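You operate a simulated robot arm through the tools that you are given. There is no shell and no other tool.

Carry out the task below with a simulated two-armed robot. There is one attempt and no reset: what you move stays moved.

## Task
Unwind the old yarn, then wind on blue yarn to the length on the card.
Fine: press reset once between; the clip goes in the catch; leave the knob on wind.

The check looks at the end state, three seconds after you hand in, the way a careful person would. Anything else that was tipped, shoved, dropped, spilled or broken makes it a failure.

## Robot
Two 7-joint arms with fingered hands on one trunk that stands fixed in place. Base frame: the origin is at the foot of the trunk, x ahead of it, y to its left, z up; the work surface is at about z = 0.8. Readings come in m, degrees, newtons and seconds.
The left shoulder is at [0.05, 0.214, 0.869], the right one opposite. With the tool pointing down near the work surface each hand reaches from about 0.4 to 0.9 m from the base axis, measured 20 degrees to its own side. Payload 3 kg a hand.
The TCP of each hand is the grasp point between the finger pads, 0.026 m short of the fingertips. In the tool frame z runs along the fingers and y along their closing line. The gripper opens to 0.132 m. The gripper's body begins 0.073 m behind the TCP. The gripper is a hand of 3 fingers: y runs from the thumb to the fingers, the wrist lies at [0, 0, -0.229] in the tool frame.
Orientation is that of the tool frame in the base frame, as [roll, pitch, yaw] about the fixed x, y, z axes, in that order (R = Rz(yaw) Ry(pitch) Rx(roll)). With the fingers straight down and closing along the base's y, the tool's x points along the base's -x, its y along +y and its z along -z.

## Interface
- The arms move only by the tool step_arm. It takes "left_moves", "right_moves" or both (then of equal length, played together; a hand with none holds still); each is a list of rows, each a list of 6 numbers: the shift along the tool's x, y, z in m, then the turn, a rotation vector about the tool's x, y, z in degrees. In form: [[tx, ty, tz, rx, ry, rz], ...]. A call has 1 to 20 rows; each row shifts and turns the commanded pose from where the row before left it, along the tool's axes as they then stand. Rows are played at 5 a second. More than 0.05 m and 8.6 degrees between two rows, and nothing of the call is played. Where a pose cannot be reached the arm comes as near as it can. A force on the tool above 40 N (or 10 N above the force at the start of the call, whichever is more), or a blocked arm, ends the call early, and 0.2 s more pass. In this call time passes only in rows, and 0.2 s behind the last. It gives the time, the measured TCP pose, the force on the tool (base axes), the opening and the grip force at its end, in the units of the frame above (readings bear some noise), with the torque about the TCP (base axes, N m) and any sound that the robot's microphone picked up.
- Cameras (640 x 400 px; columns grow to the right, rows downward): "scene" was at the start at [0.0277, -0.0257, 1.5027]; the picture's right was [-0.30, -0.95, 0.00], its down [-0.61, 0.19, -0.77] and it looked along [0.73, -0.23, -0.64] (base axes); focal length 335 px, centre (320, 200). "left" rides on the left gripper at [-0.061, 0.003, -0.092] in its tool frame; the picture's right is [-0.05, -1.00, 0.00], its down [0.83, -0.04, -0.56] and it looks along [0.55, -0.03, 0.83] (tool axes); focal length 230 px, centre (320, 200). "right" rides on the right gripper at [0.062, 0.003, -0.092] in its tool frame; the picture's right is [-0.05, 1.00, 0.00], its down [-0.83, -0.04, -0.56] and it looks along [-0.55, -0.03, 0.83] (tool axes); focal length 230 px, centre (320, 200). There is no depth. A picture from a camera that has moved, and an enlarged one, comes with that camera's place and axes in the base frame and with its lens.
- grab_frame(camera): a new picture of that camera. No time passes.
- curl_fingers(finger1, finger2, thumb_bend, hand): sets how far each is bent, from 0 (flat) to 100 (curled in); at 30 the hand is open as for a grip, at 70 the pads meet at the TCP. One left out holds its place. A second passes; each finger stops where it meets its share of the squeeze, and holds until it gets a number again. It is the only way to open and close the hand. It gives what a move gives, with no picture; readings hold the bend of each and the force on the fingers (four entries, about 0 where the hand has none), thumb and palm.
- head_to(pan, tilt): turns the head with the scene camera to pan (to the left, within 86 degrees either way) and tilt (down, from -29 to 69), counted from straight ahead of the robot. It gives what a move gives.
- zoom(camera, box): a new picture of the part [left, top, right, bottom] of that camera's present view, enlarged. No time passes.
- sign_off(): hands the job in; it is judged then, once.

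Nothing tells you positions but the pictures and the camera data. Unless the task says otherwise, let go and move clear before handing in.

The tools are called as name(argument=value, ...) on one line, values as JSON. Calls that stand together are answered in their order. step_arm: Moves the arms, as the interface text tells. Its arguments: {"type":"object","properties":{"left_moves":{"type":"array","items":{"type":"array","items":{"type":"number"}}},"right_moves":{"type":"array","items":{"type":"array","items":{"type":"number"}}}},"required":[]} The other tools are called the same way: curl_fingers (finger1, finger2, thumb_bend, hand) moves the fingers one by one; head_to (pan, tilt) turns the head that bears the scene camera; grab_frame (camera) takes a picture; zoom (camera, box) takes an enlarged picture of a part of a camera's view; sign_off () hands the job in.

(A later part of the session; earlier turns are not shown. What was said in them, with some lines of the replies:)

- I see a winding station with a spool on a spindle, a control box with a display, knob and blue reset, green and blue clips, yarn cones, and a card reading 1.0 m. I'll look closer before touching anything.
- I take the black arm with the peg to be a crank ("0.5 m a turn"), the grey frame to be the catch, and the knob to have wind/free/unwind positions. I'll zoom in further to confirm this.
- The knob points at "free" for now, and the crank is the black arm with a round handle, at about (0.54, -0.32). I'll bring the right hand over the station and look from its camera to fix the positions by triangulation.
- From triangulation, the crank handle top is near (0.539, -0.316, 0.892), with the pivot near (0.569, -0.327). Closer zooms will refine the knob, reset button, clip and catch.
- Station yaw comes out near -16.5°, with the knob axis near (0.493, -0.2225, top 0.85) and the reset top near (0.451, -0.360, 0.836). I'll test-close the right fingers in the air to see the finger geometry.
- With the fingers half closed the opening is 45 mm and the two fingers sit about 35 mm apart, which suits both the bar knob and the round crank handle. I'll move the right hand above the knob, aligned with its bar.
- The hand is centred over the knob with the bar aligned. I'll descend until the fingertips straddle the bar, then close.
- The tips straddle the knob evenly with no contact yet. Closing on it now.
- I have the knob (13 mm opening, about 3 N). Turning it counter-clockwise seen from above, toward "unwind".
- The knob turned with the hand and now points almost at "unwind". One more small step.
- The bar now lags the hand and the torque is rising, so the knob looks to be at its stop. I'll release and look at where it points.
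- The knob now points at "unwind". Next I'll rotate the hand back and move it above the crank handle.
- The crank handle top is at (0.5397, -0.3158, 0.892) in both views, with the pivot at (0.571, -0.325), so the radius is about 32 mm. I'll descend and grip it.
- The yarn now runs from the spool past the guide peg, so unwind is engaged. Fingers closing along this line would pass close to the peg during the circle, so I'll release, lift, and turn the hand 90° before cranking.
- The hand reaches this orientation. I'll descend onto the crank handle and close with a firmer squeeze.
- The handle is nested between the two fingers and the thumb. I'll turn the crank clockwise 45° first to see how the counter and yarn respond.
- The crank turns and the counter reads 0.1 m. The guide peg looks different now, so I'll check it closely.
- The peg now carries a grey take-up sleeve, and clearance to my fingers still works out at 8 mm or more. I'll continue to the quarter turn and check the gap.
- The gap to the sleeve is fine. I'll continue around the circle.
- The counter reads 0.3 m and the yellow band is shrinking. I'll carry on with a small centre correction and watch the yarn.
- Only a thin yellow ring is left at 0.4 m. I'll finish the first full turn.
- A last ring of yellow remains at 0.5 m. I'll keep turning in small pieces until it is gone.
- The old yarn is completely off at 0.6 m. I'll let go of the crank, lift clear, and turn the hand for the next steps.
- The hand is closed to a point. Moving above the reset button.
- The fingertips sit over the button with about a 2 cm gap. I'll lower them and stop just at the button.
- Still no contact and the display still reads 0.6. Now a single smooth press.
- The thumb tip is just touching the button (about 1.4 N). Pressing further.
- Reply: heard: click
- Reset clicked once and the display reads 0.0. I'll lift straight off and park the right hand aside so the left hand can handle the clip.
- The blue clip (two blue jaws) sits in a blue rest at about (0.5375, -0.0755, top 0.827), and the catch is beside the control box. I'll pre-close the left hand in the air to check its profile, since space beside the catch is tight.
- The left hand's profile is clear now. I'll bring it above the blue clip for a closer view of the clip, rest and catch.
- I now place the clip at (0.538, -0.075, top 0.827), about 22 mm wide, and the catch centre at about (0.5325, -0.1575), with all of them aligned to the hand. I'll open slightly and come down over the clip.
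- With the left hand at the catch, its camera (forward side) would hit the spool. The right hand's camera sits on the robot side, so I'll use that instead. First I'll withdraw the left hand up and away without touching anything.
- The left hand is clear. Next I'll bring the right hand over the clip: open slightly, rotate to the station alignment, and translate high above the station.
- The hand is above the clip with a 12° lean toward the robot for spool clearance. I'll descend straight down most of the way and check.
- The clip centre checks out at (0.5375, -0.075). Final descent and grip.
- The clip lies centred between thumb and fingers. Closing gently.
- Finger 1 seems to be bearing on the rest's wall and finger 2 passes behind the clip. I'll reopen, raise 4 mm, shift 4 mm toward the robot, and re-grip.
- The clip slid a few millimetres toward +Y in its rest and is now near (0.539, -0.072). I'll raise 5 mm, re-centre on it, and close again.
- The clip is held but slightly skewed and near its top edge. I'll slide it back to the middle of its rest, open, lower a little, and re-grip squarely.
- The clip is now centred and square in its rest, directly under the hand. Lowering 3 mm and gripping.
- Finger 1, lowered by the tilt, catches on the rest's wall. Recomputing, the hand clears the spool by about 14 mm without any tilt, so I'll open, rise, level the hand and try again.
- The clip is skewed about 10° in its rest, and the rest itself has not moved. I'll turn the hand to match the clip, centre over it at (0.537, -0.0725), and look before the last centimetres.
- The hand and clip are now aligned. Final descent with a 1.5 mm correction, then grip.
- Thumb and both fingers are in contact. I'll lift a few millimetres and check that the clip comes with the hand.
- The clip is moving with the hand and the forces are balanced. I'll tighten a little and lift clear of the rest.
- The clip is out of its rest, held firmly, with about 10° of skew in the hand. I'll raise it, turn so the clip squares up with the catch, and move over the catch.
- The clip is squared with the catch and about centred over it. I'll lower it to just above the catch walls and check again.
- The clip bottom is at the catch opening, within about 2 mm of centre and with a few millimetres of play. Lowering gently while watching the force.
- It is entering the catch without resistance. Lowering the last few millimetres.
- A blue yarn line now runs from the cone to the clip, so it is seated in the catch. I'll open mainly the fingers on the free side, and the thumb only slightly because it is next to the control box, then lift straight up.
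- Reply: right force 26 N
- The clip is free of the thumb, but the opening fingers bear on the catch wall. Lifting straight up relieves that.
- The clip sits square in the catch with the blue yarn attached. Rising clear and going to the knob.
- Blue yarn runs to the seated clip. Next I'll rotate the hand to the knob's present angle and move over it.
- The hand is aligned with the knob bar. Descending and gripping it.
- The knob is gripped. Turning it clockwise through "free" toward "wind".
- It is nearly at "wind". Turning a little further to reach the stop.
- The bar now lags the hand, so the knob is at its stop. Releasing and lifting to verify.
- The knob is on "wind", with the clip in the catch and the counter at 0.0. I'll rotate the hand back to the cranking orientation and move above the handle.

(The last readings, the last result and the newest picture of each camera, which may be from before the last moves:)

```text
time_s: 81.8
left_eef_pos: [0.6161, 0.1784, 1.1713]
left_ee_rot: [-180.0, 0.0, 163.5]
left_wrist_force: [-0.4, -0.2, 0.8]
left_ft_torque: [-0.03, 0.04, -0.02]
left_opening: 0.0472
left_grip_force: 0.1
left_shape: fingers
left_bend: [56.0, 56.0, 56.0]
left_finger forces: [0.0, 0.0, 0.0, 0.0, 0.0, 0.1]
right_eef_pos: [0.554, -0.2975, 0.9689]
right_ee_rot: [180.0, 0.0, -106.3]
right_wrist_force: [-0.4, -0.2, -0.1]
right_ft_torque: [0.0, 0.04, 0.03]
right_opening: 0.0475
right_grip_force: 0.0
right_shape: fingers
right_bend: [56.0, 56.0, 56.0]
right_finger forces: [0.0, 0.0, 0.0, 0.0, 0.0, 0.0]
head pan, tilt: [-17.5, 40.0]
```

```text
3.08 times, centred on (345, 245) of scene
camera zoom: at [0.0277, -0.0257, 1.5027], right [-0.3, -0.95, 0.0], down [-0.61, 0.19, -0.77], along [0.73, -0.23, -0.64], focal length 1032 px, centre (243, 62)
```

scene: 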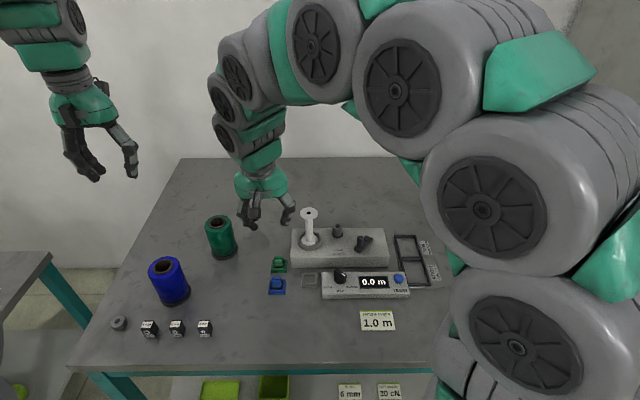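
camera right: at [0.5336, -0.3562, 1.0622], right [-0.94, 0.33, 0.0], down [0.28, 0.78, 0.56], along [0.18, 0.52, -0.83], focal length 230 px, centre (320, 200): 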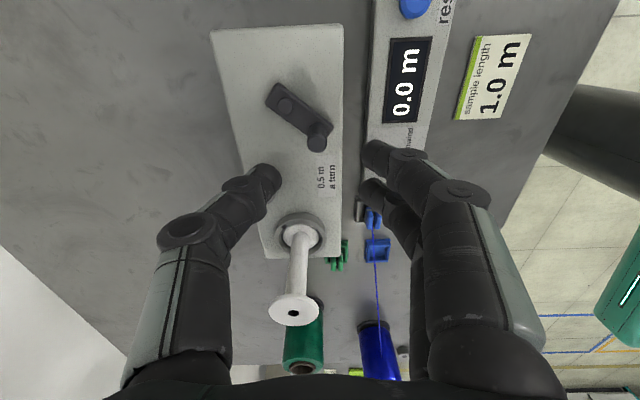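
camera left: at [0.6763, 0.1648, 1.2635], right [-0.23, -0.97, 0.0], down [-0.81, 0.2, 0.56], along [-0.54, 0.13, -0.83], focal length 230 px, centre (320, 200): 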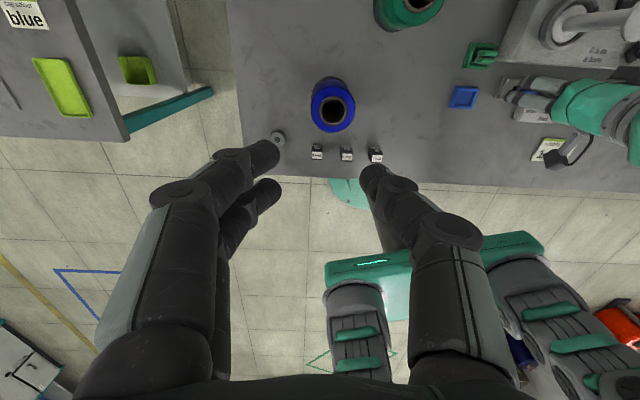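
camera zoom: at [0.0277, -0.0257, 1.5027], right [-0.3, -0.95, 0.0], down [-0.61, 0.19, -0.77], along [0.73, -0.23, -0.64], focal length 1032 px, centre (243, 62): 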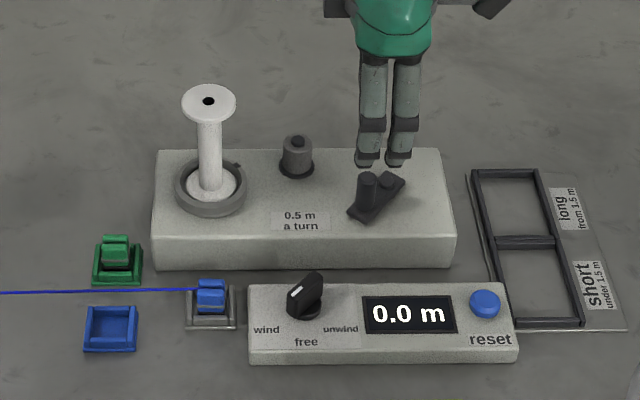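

zoom(camera="right", box=[250, 70, 370, 190])

zoom(camera="scene", box=[335, 220, 385, 260])

```text
3.33 times, centred on (310, 130) of right
camera zoom: at [0.5336, -0.3562, 1.0622], right [-0.94, 0.33, 0.0], down [0.28, 0.78, 0.56], along [0.18, 0.52, -0.83], focal length 767 px, centre (353, 433)
```

zoom: 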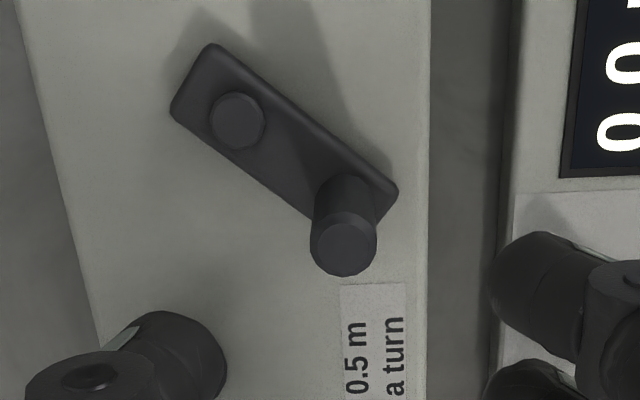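

```text
10.00 times, centred on (360, 240) of scene
camera zoom: at [0.0277, -0.0257, 1.5027], right [-0.3, -0.95, 0.0], down [-0.61, 0.19, -0.77], along [0.73, -0.23, -0.64], focal length 3354 px, centre (-80, -200)
```

zoom: 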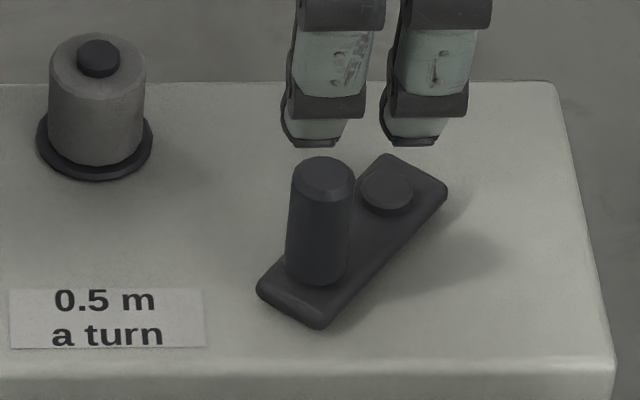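

The hand is right over the handle. This handle position is my zero: exactly two turns from here makes 1.0 m. Descending and gripping.

step_arm(right_moves=[[0, 0, 0.03, 0, 0, 0], [0, 0, 0.03, 0, 0, 0], [0, 0, 0.0165, 0, 0, 0]])

curl_fingers(hand="right", finger1=72, finger2=72, thumb_bend=71)

grab_frame(camera="right")

zoom(camera="scene", box=[270, 180, 420, 310])

```text
time_s: 82.6
left_eef_pos: [0.6165, 0.1796, 1.1713]
left_ee_rot: [180.0, 0.1, 163.5]
left_wrist_force: [0.3, -0.5, 0.1]
left_ft_torque: [-0.02, -0.05, -0.01]
left_opening: 0.0474
left_grip_force: 0.1
left_shape: fingers
left_bend: [56.0, 56.0, 56.0]
left_finger forces: [0.0, 0.1, 0.1, 0.0, 0.0, 0.0]
right_eef_pos: [0.5532, -0.2974, 0.8933]
right_ee_rot: [179.9, 0.0, -106.2]
right_wrist_force: [0.3, 0.0, -1.0]
right_ft_torque: [0.0, 0.02, -0.01]
right_opening: 0.0475
right_grip_force: 0.1
right_shape: fingers
right_bend: [56.0, 56.0, 56.0]
right_finger forces: [0.0, 0.0, 0.0, 0.0, 0.1, 0.0]
head pan, tilt: [-17.5, 40.0]
```

```text
time_s: 83.6
left_eef_pos: [0.6163, 0.1798, 1.1706]
left_ee_rot: [179.9, 0.0, 163.6]
left_wrist_force: [0.7, -0.1, 0.5]
left_ft_torque: [0.03, -0.02, -0.01]
left_opening: 0.0473
left_grip_force: 0.1
left_shape: fingers
left_bend: [56.0, 56.0, 56.0]
left_finger forces: [0.0, 0.1, 0.1, 0.0, 0.1, 0.1]
right_eef_pos: [0.5541, -0.2977, 0.8923]
right_ee_rot: [180.0, 0.0, -106.3]
right_wrist_force: [2.4, -3.4, -4.6]
right_ft_torque: [-0.08, -0.07, -0.01]
right_opening: 0.0112
right_grip_force: 4.8
right_shape: fingers
right_bend: [70.0, 71.0, 68.0]
right_finger forces: [3.0, 1.0, 0.0, 0.0, 5.3, 0.0]
head pan, tilt: [-17.5, 40.0]
```

```text
taken
camera right: at [0.5342, -0.3561, 0.9855], right [-0.94, 0.33, 0.0], down [0.28, 0.78, 0.56], along [0.18, 0.52, -0.83], focal length 230 px, centre (320, 200)
```

right: 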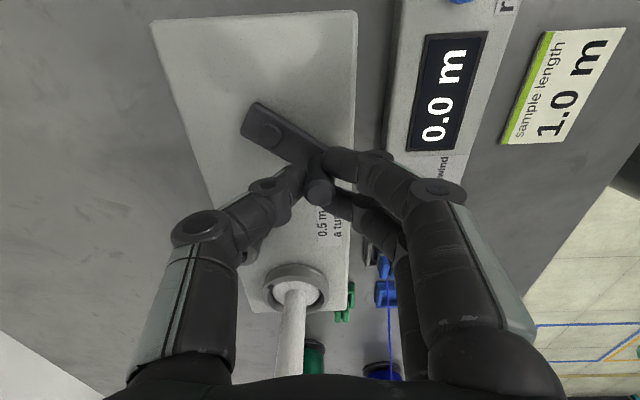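

```text
3.08 times, centred on (345, 245) of scene
camera zoom: at [0.0278, -0.0258, 1.5027], right [-0.3, -0.95, 0.0], down [-0.61, 0.19, -0.77], along [0.73, -0.23, -0.64], focal length 1032 px, centre (243, 62)
```

zoom: 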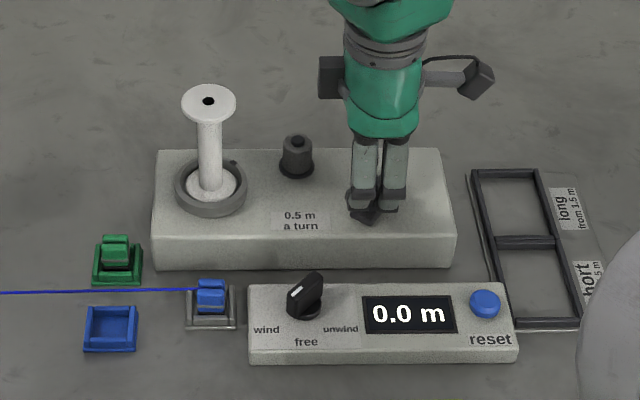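

The handle is gripped. First 45° clockwise, then check the counter and yarn.

step_arm(right_moves=[[-0.00518, -0.00675, 0, 0, 0, 0], [-0.00326, -0.00786, 0, 0, 0, 0], [-0.00111, -0.00844, 0, 0, 0, 0]])

zoom(camera="scene", box=[270, 180, 420, 310])

grab_frame(camera="right")

```text
time_s: 84.4
left_eef_pos: [0.6168, 0.1799, 1.1714]
left_ee_rot: [180.0, 0.0, 163.5]
left_wrist_force: [0.4, 0.7, -1.2]
left_ft_torque: [0.0, 0.01, -0.02]
left_opening: 0.0477
left_grip_force: 0.0
left_shape: fingers
left_bend: [56.0, 56.0, 56.0]
left_finger forces: [0.0, 0.0, 0.0, 0.0, 0.0, 0.0]
right_eef_pos: [0.5786, -0.294, 0.8943]
right_ee_rot: [-179.9, 0.2, -106.3]
right_wrist_force: [0.3, 10.8, 1.1]
right_ft_torque: [0.21, -0.02, -0.04]
right_opening: 0.0091
right_grip_force: 7.4
right_shape: fingers
right_bend: [71.0, 71.0, 69.0]
right_finger forces: [1.9, 10.4, 0.0, 0.1, 3.2, 0.0]
head pan, tilt: [-17.5, 40.0]
```

```text
3.08 times, centred on (345, 245) of scene
camera zoom: at [0.0277, -0.0255, 1.5027], right [-0.3, -0.95, 0.0], down [-0.61, 0.19, -0.77], along [0.73, -0.23, -0.64], focal length 1032 px, centre (243, 62)
```

zoom: 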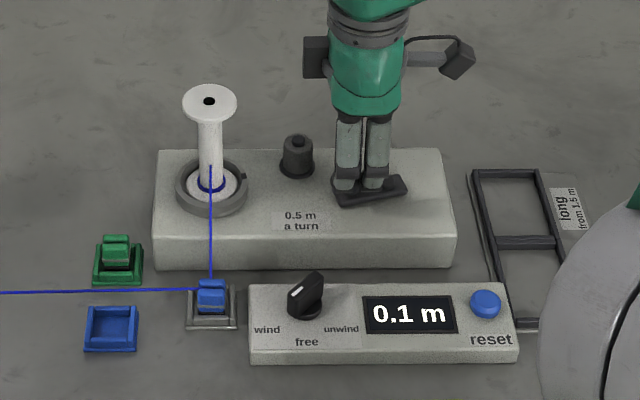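

```text
taken
camera right: at [0.5588, -0.3523, 0.9864], right [-0.94, 0.33, 0.0], down [0.27, 0.78, 0.56], along [0.18, 0.53, -0.83], focal length 230 px, centre (320, 200)
```

right: 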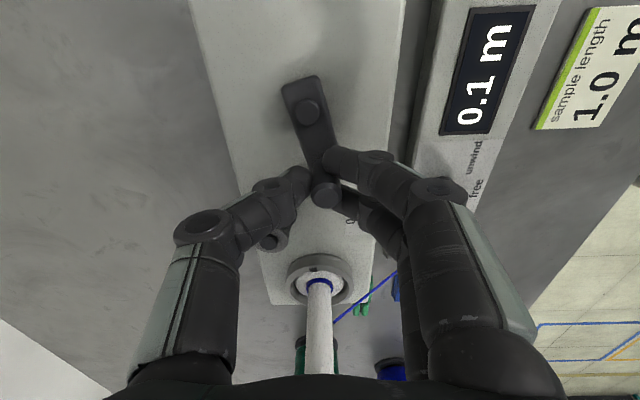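

Blue yarn is winding onto the spool and the counter reads 0.1 m. I'll continue with a small radial correction.

step_arm(right_moves=[[-0.0004, -0.0089, 0, 0, 0, 0], [0.00326, -0.00786, 0, 0, 0, 0], [0.00518, -0.00675, 0, 0, 0, 0], [0.00675, -0.00518, 0, 0, 0, 0], [0.00786, -0.00326, 0, 0, 0, 0], [0.00844, -0.00111, 0, 0, 0, 0], [0.00844, 0.00111, 0, 0, 0, 0], [0.00786, 0.00326, 0, 0, 0, 0], [0.00675, 0.00518, 0, 0, 0, 0]])

zoom(camera="scene", box=[270, 180, 420, 310])

grab_frame(camera="right")

```text
time_s: 86.4
left_eef_pos: [0.6148, 0.1795, 1.1714]
left_ee_rot: [-179.9, 0.0, 163.4]
left_wrist_force: [0.1, -0.5, -0.6]
left_ft_torque: [0.05, 0.02, 0.04]
left_opening: 0.0474
left_grip_force: 0.1
left_shape: fingers
left_bend: [56.0, 56.0, 56.0]
left_finger forces: [0.1, 0.1, 0.1, 0.1, 0.0, 0.1]
right_eef_pos: [0.5874, -0.3549, 0.8937]
right_ee_rot: [-179.9, 0.0, -106.4]
right_wrist_force: [3.6, -8.6, 2.9]
right_ft_torque: [-0.16, -0.07, -0.03]
right_opening: 0.011
right_grip_force: 7.2
right_shape: fingers
right_bend: [72.0, 72.0, 68.0]
right_finger forces: [4.7, 0.5, 0.1, 0.0, 7.4, 0.0]
head pan, tilt: [-17.5, 40.0]
```

```text
3.08 times, centred on (345, 245) of scene
camera zoom: at [0.0277, -0.0258, 1.5027], right [-0.3, -0.95, 0.0], down [-0.61, 0.19, -0.77], along [0.73, -0.23, -0.64], focal length 1032 px, centre (243, 62)
```

zoom: 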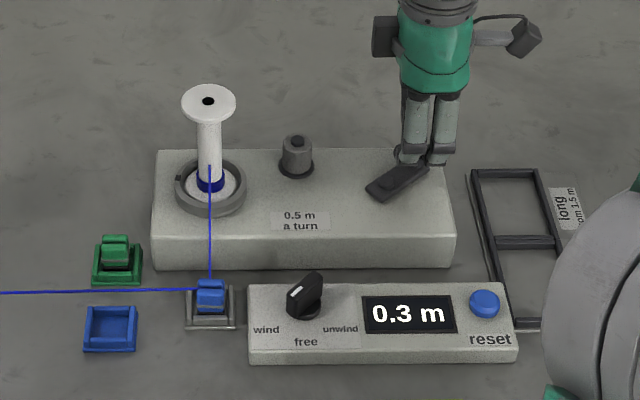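

```text
taken
camera right: at [0.5657, -0.4135, 0.9865], right [-0.94, 0.33, 0.0], down [0.28, 0.79, 0.55], along [0.18, 0.52, -0.83], focal length 230 px, centre (320, 200)
```

right: 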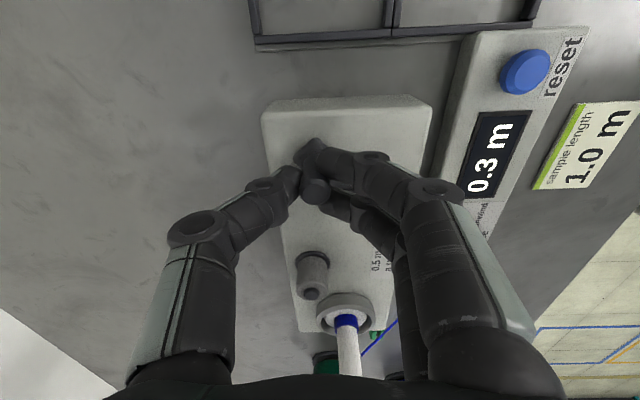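

The counter shows 0.3 m (0.25 rounded) at half a turn. Continuing to the full turn.

step_arm(right_moves=[[0.00618, 0.00595, 0, 0, 0, 0], [0.00326, 0.00786, 0, 0, 0, 0], [0.00111, 0.00844, 0, 0, 0, 0], [-0.00111, 0.00844, 0, 0, 0, 0], [-0.00326, 0.00786, 0, 0, 0, 0], [-0.00518, 0.00675, 0, 0, 0, 0], [-0.00675, 0.00518, 0, 0, 0, 0], [-0.00786, 0.00326, 0, 0, 0, 0], [-0.00844, 0.00111, 0, 0, 0, 0], [-0.00844, -0.00111, 0, 0, 0, 0], [-0.00786, -0.00326, 0, 0, 0, 0], [-0.00675, -0.00518, 0, 0, 0, 0]])

zoom(camera="scene", box=[270, 180, 420, 310])

grab_frame(camera="right")

```text
time_s: 89.0
left_eef_pos: [0.6162, 0.1789, 1.1716]
left_ee_rot: [179.9, 0.1, 163.4]
left_wrist_force: [-0.1, -1.1, -0.3]
left_ft_torque: [0.0, 0.03, -0.04]
left_opening: 0.0472
left_grip_force: 0.2
left_shape: fingers
left_bend: [56.0, 56.0, 56.0]
left_finger forces: [0.0, 0.0, 0.1, 0.1, 0.0, 0.0]
right_eef_pos: [0.5553, -0.2983, 0.8936]
right_ee_rot: [180.0, 0.0, -106.3]
right_wrist_force: [0.7, 0.1, 5.9]
right_ft_torque: [-0.05, -0.03, -0.01]
right_opening: 0.0104
right_grip_force: 6.9
right_shape: fingers
right_bend: [72.0, 72.0, 69.0]
right_finger forces: [4.7, 3.0, 0.0, 0.0, 6.1, 0.0]
head pan, tilt: [-17.5, 40.0]
```

```text
3.08 times, centred on (345, 245) of scene
camera zoom: at [0.0276, -0.0257, 1.5027], right [-0.3, -0.95, 0.0], down [-0.61, 0.19, -0.77], along [0.73, -0.23, -0.64], focal length 1032 px, centre (243, 62)
```

zoom: 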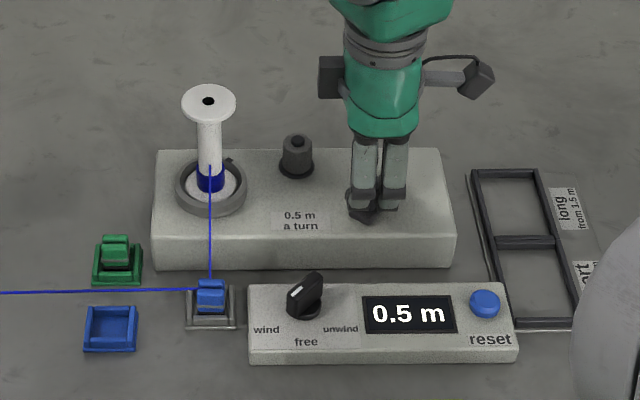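

```text
taken
camera right: at [0.5344, -0.3562, 0.9855], right [-0.94, 0.33, 0.0], down [0.28, 0.78, 0.56], along [0.18, 0.52, -0.83], focal length 230 px, centre (320, 200)
```

right: 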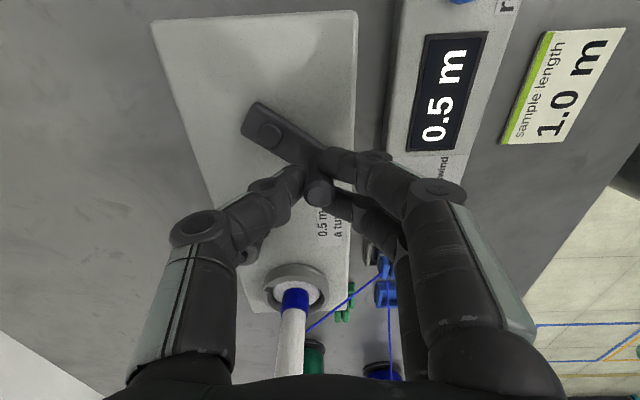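

One turn gives 0.5 m and the handle is back at its start position. Second turn, first half.

step_arm(right_moves=[[-0.00618, -0.00605, 0, 0, 0, 0], [-0.00326, -0.00786, 0, 0, 0, 0], [-0.00111, -0.00844, 0, 0, 0, 0], [0.00111, -0.00844, 0, 0, 0, 0], [0.00326, -0.00786, 0, 0, 0, 0], [0.00518, -0.00675, 0, 0, 0, 0], [0.00675, -0.00518, 0, 0, 0, 0], [0.00786, -0.00326, 0, 0, 0, 0], [0.00844, -0.00111, 0, 0, 0, 0], [0.00844, 0.00111, 0, 0, 0, 0], [0.00786, 0.00326, 0, 0, 0, 0], [0.00775, 0.00448, 0, 0, 0, 0]])

zoom(camera="scene", box=[270, 180, 420, 310])

```text
time_s: 91.6
left_eef_pos: [0.6154, 0.1793, 1.17]
left_ee_rot: [-180.0, 0.0, 163.4]
left_wrist_force: [0.2, -0.2, -0.7]
left_ft_torque: [-0.02, -0.03, -0.01]
left_opening: 0.0476
left_grip_force: 0.1
left_shape: fingers
left_bend: [56.0, 56.0, 56.0]
left_finger forces: [0.1, 0.0, 0.0, 0.0, 0.1, 0.0]
right_eef_pos: [0.587, -0.3551, 0.8916]
right_ee_rot: [179.9, 0.0, -106.4]
right_wrist_force: [2.4, -4.2, 3.7]
right_ft_torque: [-0.11, -0.05, 0.0]
right_opening: 0.0112
right_grip_force: 5.7
right_shape: fingers
right_bend: [72.0, 72.0, 68.0]
right_finger forces: [5.0, 0.5, 0.1, 0.1, 6.9, 0.0]
head pan, tilt: [-17.5, 40.0]
```

```text
3.08 times, centred on (345, 245) of scene
camera zoom: at [0.0277, -0.0257, 1.5027], right [-0.3, -0.95, 0.0], down [-0.61, 0.19, -0.77], along [0.73, -0.23, -0.64], focal length 1032 px, centre (243, 62)
```

zoom: 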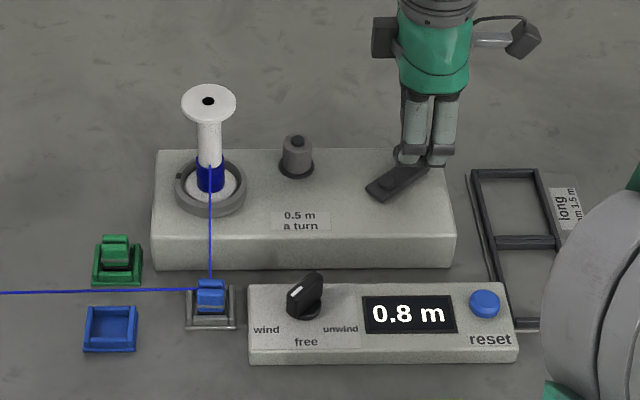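

The counter shows 0.8 m (0.75) at one and a half turns. Running to just before the end.

step_arm(right_moves=[[0.00518, 0.00675, 0, 0, 0, 0], [0.00326, 0.00786, 0, 0, 0, 0], [0.00111, 0.00844, 0, 0, 0, 0], [-0.00111, 0.00844, 0, 0, 0, 0], [-0.00326, 0.00786, 0, 0, 0, 0], [-0.00518, 0.00675, 0, 0, 0, 0], [-0.00675, 0.00518, 0, 0, 0, 0], [-0.00786, 0.00326, 0, 0, 0, 0], [-0.00844, 0.00111, 0, 0, 0, 0], [-0.00844, -0.00111, 0, 0, 0, 0]])

zoom(camera="scene", box=[270, 180, 420, 310])

grab_frame(camera="right")

```text
time_s: 93.8
left_eef_pos: [0.6161, 0.1788, 1.1707]
left_ee_rot: [180.0, -0.1, 163.4]
left_wrist_force: [-0.8, -0.5, 0.5]
left_ft_torque: [0.01, -0.01, 0.04]
left_opening: 0.0476
left_grip_force: 0.1
left_shape: fingers
left_bend: [56.0, 56.0, 56.0]
left_finger forces: [0.0, 0.0, 0.0, 0.0, 0.0, 0.0]
right_eef_pos: [0.5434, -0.3091, 0.8935]
right_ee_rot: [179.9, 0.0, -106.3]
right_wrist_force: [3.0, -2.6, -1.6]
right_ft_torque: [-0.06, -0.03, 0.01]
right_opening: 0.011
right_grip_force: 5.3
right_shape: fingers
right_bend: [71.0, 72.0, 68.0]
right_finger forces: [3.2, 1.2, 0.0, 0.0, 5.9, 0.0]
head pan, tilt: [-17.5, 40.0]
```

```text
3.08 times, centred on (345, 245) of scene
camera zoom: at [0.0277, -0.0257, 1.5027], right [-0.3, -0.95, 0.0], down [-0.61, 0.19, -0.77], along [0.73, -0.23, -0.64], focal length 1032 px, centre (243, 62)
```

zoom: 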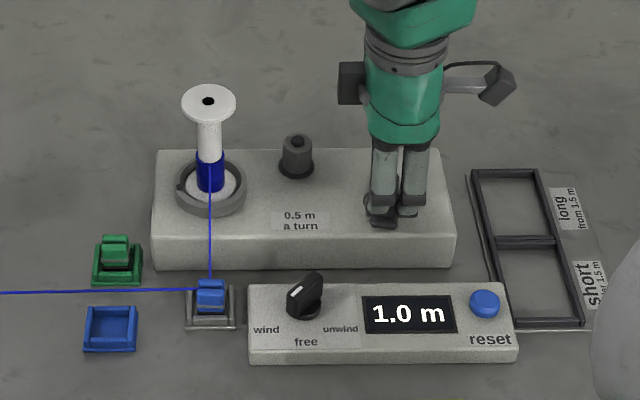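

```text
taken
camera right: at [0.5228, -0.3676, 0.9862], right [-0.94, 0.33, 0.0], down [0.28, 0.78, 0.55], along [0.18, 0.52, -0.83], focal length 230 px, centre (320, 200)
```

right: 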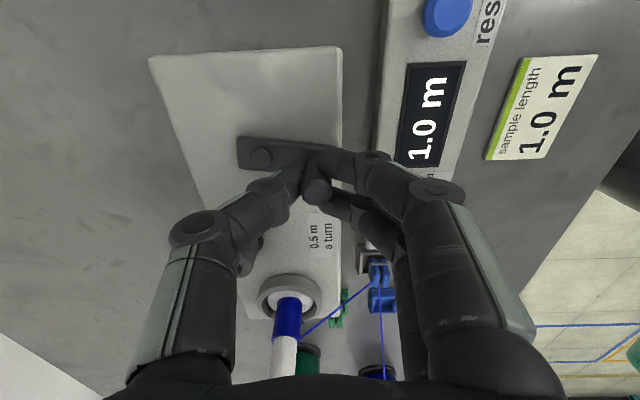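

The display reads 1.0 m just short of the second full turn. Finishing the last 30° puts it exactly at two turns.

step_arm(right_moves=[[-0.00786, -0.00326, 0, 0, 0, 0], [-0.00675, -0.00518, 0, 0, 0, 0]])

grab_frame(camera="right")

zoom(camera="scene", box=[270, 180, 420, 310])

```text
time_s: 94.4
left_eef_pos: [0.6151, 0.1799, 1.1706]
left_ee_rot: [-180.0, 0.0, 163.4]
left_wrist_force: [-0.3, 0.1, 0.2]
left_ft_torque: [0.0, -0.01, 0.0]
left_opening: 0.0473
left_grip_force: 0.0
left_shape: fingers
left_bend: [56.0, 56.0, 56.0]
left_finger forces: [0.0, 0.0, 0.0, 0.1, 0.0, 0.1]
right_eef_pos: [0.5558, -0.2971, 0.894]
right_ee_rot: [179.9, 0.1, -106.4]
right_wrist_force: [-0.4, -0.5, -0.7]
right_ft_torque: [-0.02, 0.03, -0.01]
right_opening: 0.0112
right_grip_force: 4.8
right_shape: fingers
right_bend: [71.0, 72.0, 68.0]
right_finger forces: [4.1, 1.7, 0.1, 0.1, 4.7, 0.0]
head pan, tilt: [-17.5, 40.0]
```

```text
taken
camera right: at [0.5354, -0.3553, 0.9863], right [-0.94, 0.33, 0.0], down [0.28, 0.79, 0.56], along [0.18, 0.52, -0.83], focal length 230 px, centre (320, 200)
```

right: 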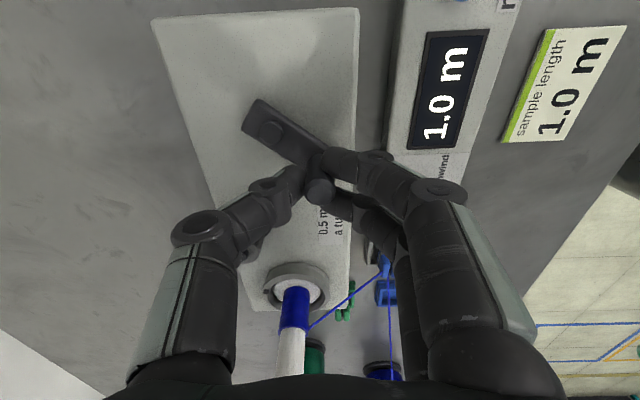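

```text
3.08 times, centred on (345, 245) of scene
camera zoom: at [0.0277, -0.0257, 1.5027], right [-0.3, -0.95, 0.0], down [-0.61, 0.19, -0.77], along [0.73, -0.23, -0.64], focal length 1032 px, centre (243, 62)
```

zoom: 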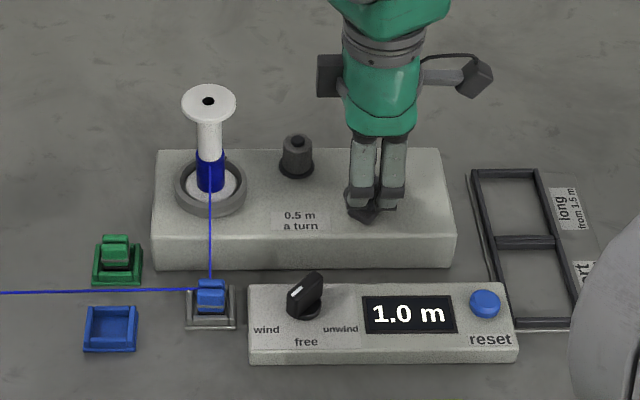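

Two full turns are done, the display reads 1.0 m, and the crank is back at its start angle. I'll release, lift straight off, and move the right hand clear.

curl_fingers(hand="right", finger1=57, finger2=57, thumb_bend=57)

step_arm(right_moves=[[0, 0, -0.02, 0, 0, 0], [0, 0, -0.03, 0, 0, 0], [0, 0, -0.04, 0, 0, 0], [0, 0, -0.045, 0, 0, 0], [0, 0, -0.045, 0, 0, 0], [0.04, 0.015, 0, 0, 0, 0], [0.04, 0.015, 0, 0, 0, 0], [0.04, 0.015, 0, 0, 0, 0], [0.04, 0.015, 0, 0, 0, 0]])

grab_frame(camera="scene")

zoom(camera="scene", box=[260, 195, 420, 310])

grab_frame(camera="right")

```text
time_s: 95.4
left_eef_pos: [0.6151, 0.1793, 1.171]
left_ee_rot: [180.0, 0.0, 163.6]
left_wrist_force: [-0.2, 0.6, -0.4]
left_ft_torque: [-0.02, 0.0, 0.0]
left_opening: 0.0476
left_grip_force: 0.1
left_shape: fingers
left_bend: [56.0, 56.0, 56.0]
left_finger forces: [0.0, 0.1, 0.1, 0.1, 0.0, 0.1]
right_eef_pos: [0.5549, -0.2968, 0.8924]
right_ee_rot: [179.9, -0.1, -106.4]
right_wrist_force: [0.1, -0.4, -0.4]
right_ft_torque: [-0.02, -0.04, 0.01]
right_opening: 0.0469
right_grip_force: 0.0
right_shape: fingers
right_bend: [56.0, 56.0, 56.0]
right_finger forces: [0.0, 0.0, 0.0, 0.1, 0.0, 0.0]
head pan, tilt: [-17.5, 40.0]
```

```text
time_s: 97.4
left_eef_pos: [0.6157, 0.1789, 1.1704]
left_ee_rot: [-180.0, 0.0, 163.5]
left_wrist_force: [-0.6, 0.9, 0.5]
left_ft_torque: [0.0, -0.03, 0.0]
left_opening: 0.0471
left_grip_force: 0.1
left_shape: fingers
left_bend: [56.0, 56.0, 56.0]
left_finger forces: [0.0, 0.0, 0.0, 0.0, 0.0, 0.0]
right_eef_pos: [0.4544, -0.435, 1.0731]
right_ee_rot: [180.0, 0.0, -106.3]
right_wrist_force: [0.5, 0.2, 0.8]
right_ft_torque: [0.01, 0.0, 0.02]
right_opening: 0.0475
right_grip_force: 0.0
right_shape: fingers
right_bend: [56.0, 56.0, 56.0]
right_finger forces: [0.0, 0.0, 0.1, 0.1, 0.1, 0.0]
head pan, tilt: [-17.5, 40.0]
```

```text
taken
```

scene: 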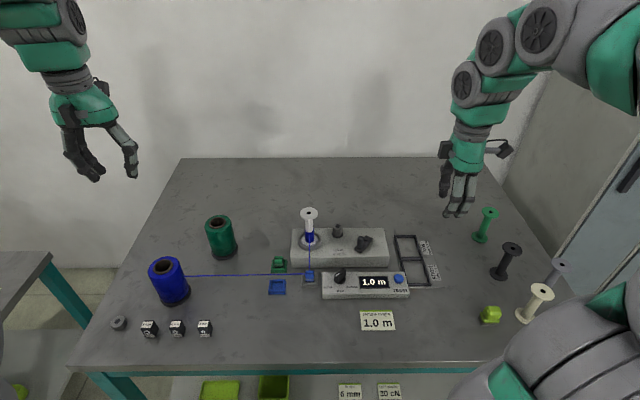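

```text
3.48 times, centred on (340, 252) of scene
camera zoom: at [0.0277, -0.0257, 1.5027], right [-0.3, -0.95, 0.0], down [-0.61, 0.19, -0.77], along [0.73, -0.23, -0.64], focal length 1167 px, centre (250, 17)
```

zoom: 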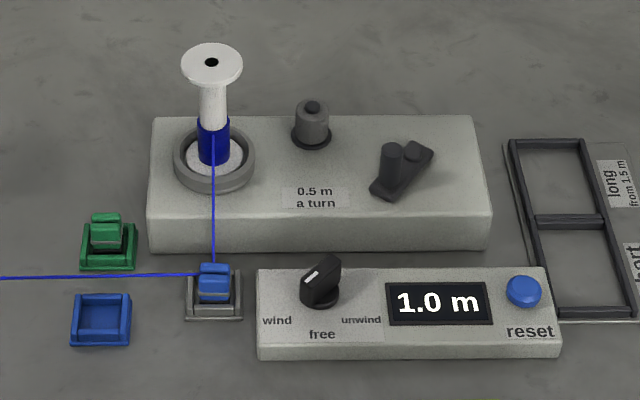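

```text
taken
camera right: at [0.433, -0.4934, 1.1662], right [-0.94, 0.33, 0.0], down [0.27, 0.78, 0.56], along [0.18, 0.52, -0.83], focal length 230 px, centre (320, 200)
```

right: 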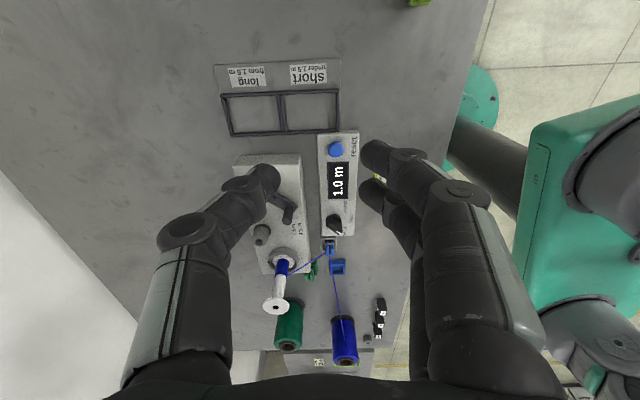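

Everything looks right: blue yarn is wound with the display at 1.0 m, the clip is seated in the catch, the knob is on "wind", nothing else has moved, and both hands are clear. Handing in.

sign_off()

```text
The job is handed in.
```

I unwound the old yellow yarn, wound on 1.0 m of blue to match the card, and handed the job in. I haven't been told how it was judged.

- **Unwinding:** the yellow yarn came fully off the spool at 0.6 m on the counter.
- **Reset:** I pressed it once between unwinding and winding. It clicked and the display went to 0.0.
- **Clip:** the blue clip is seated in the catch, with the yarn running from the blue cone through it to the spool. It took several tries to pick up, and while I did that it slid and turned in its rest. My fingers also pressed on the walls of the rest and the catch, but neither appeared to move.
- **Winding:** two full crank turns at 0.5 m each, and the display reads 1.0 m.
- **Knob:** left on wind.

Before handing in, I moved both hands clear. The last pictures showed nothing else tipped or shifted.
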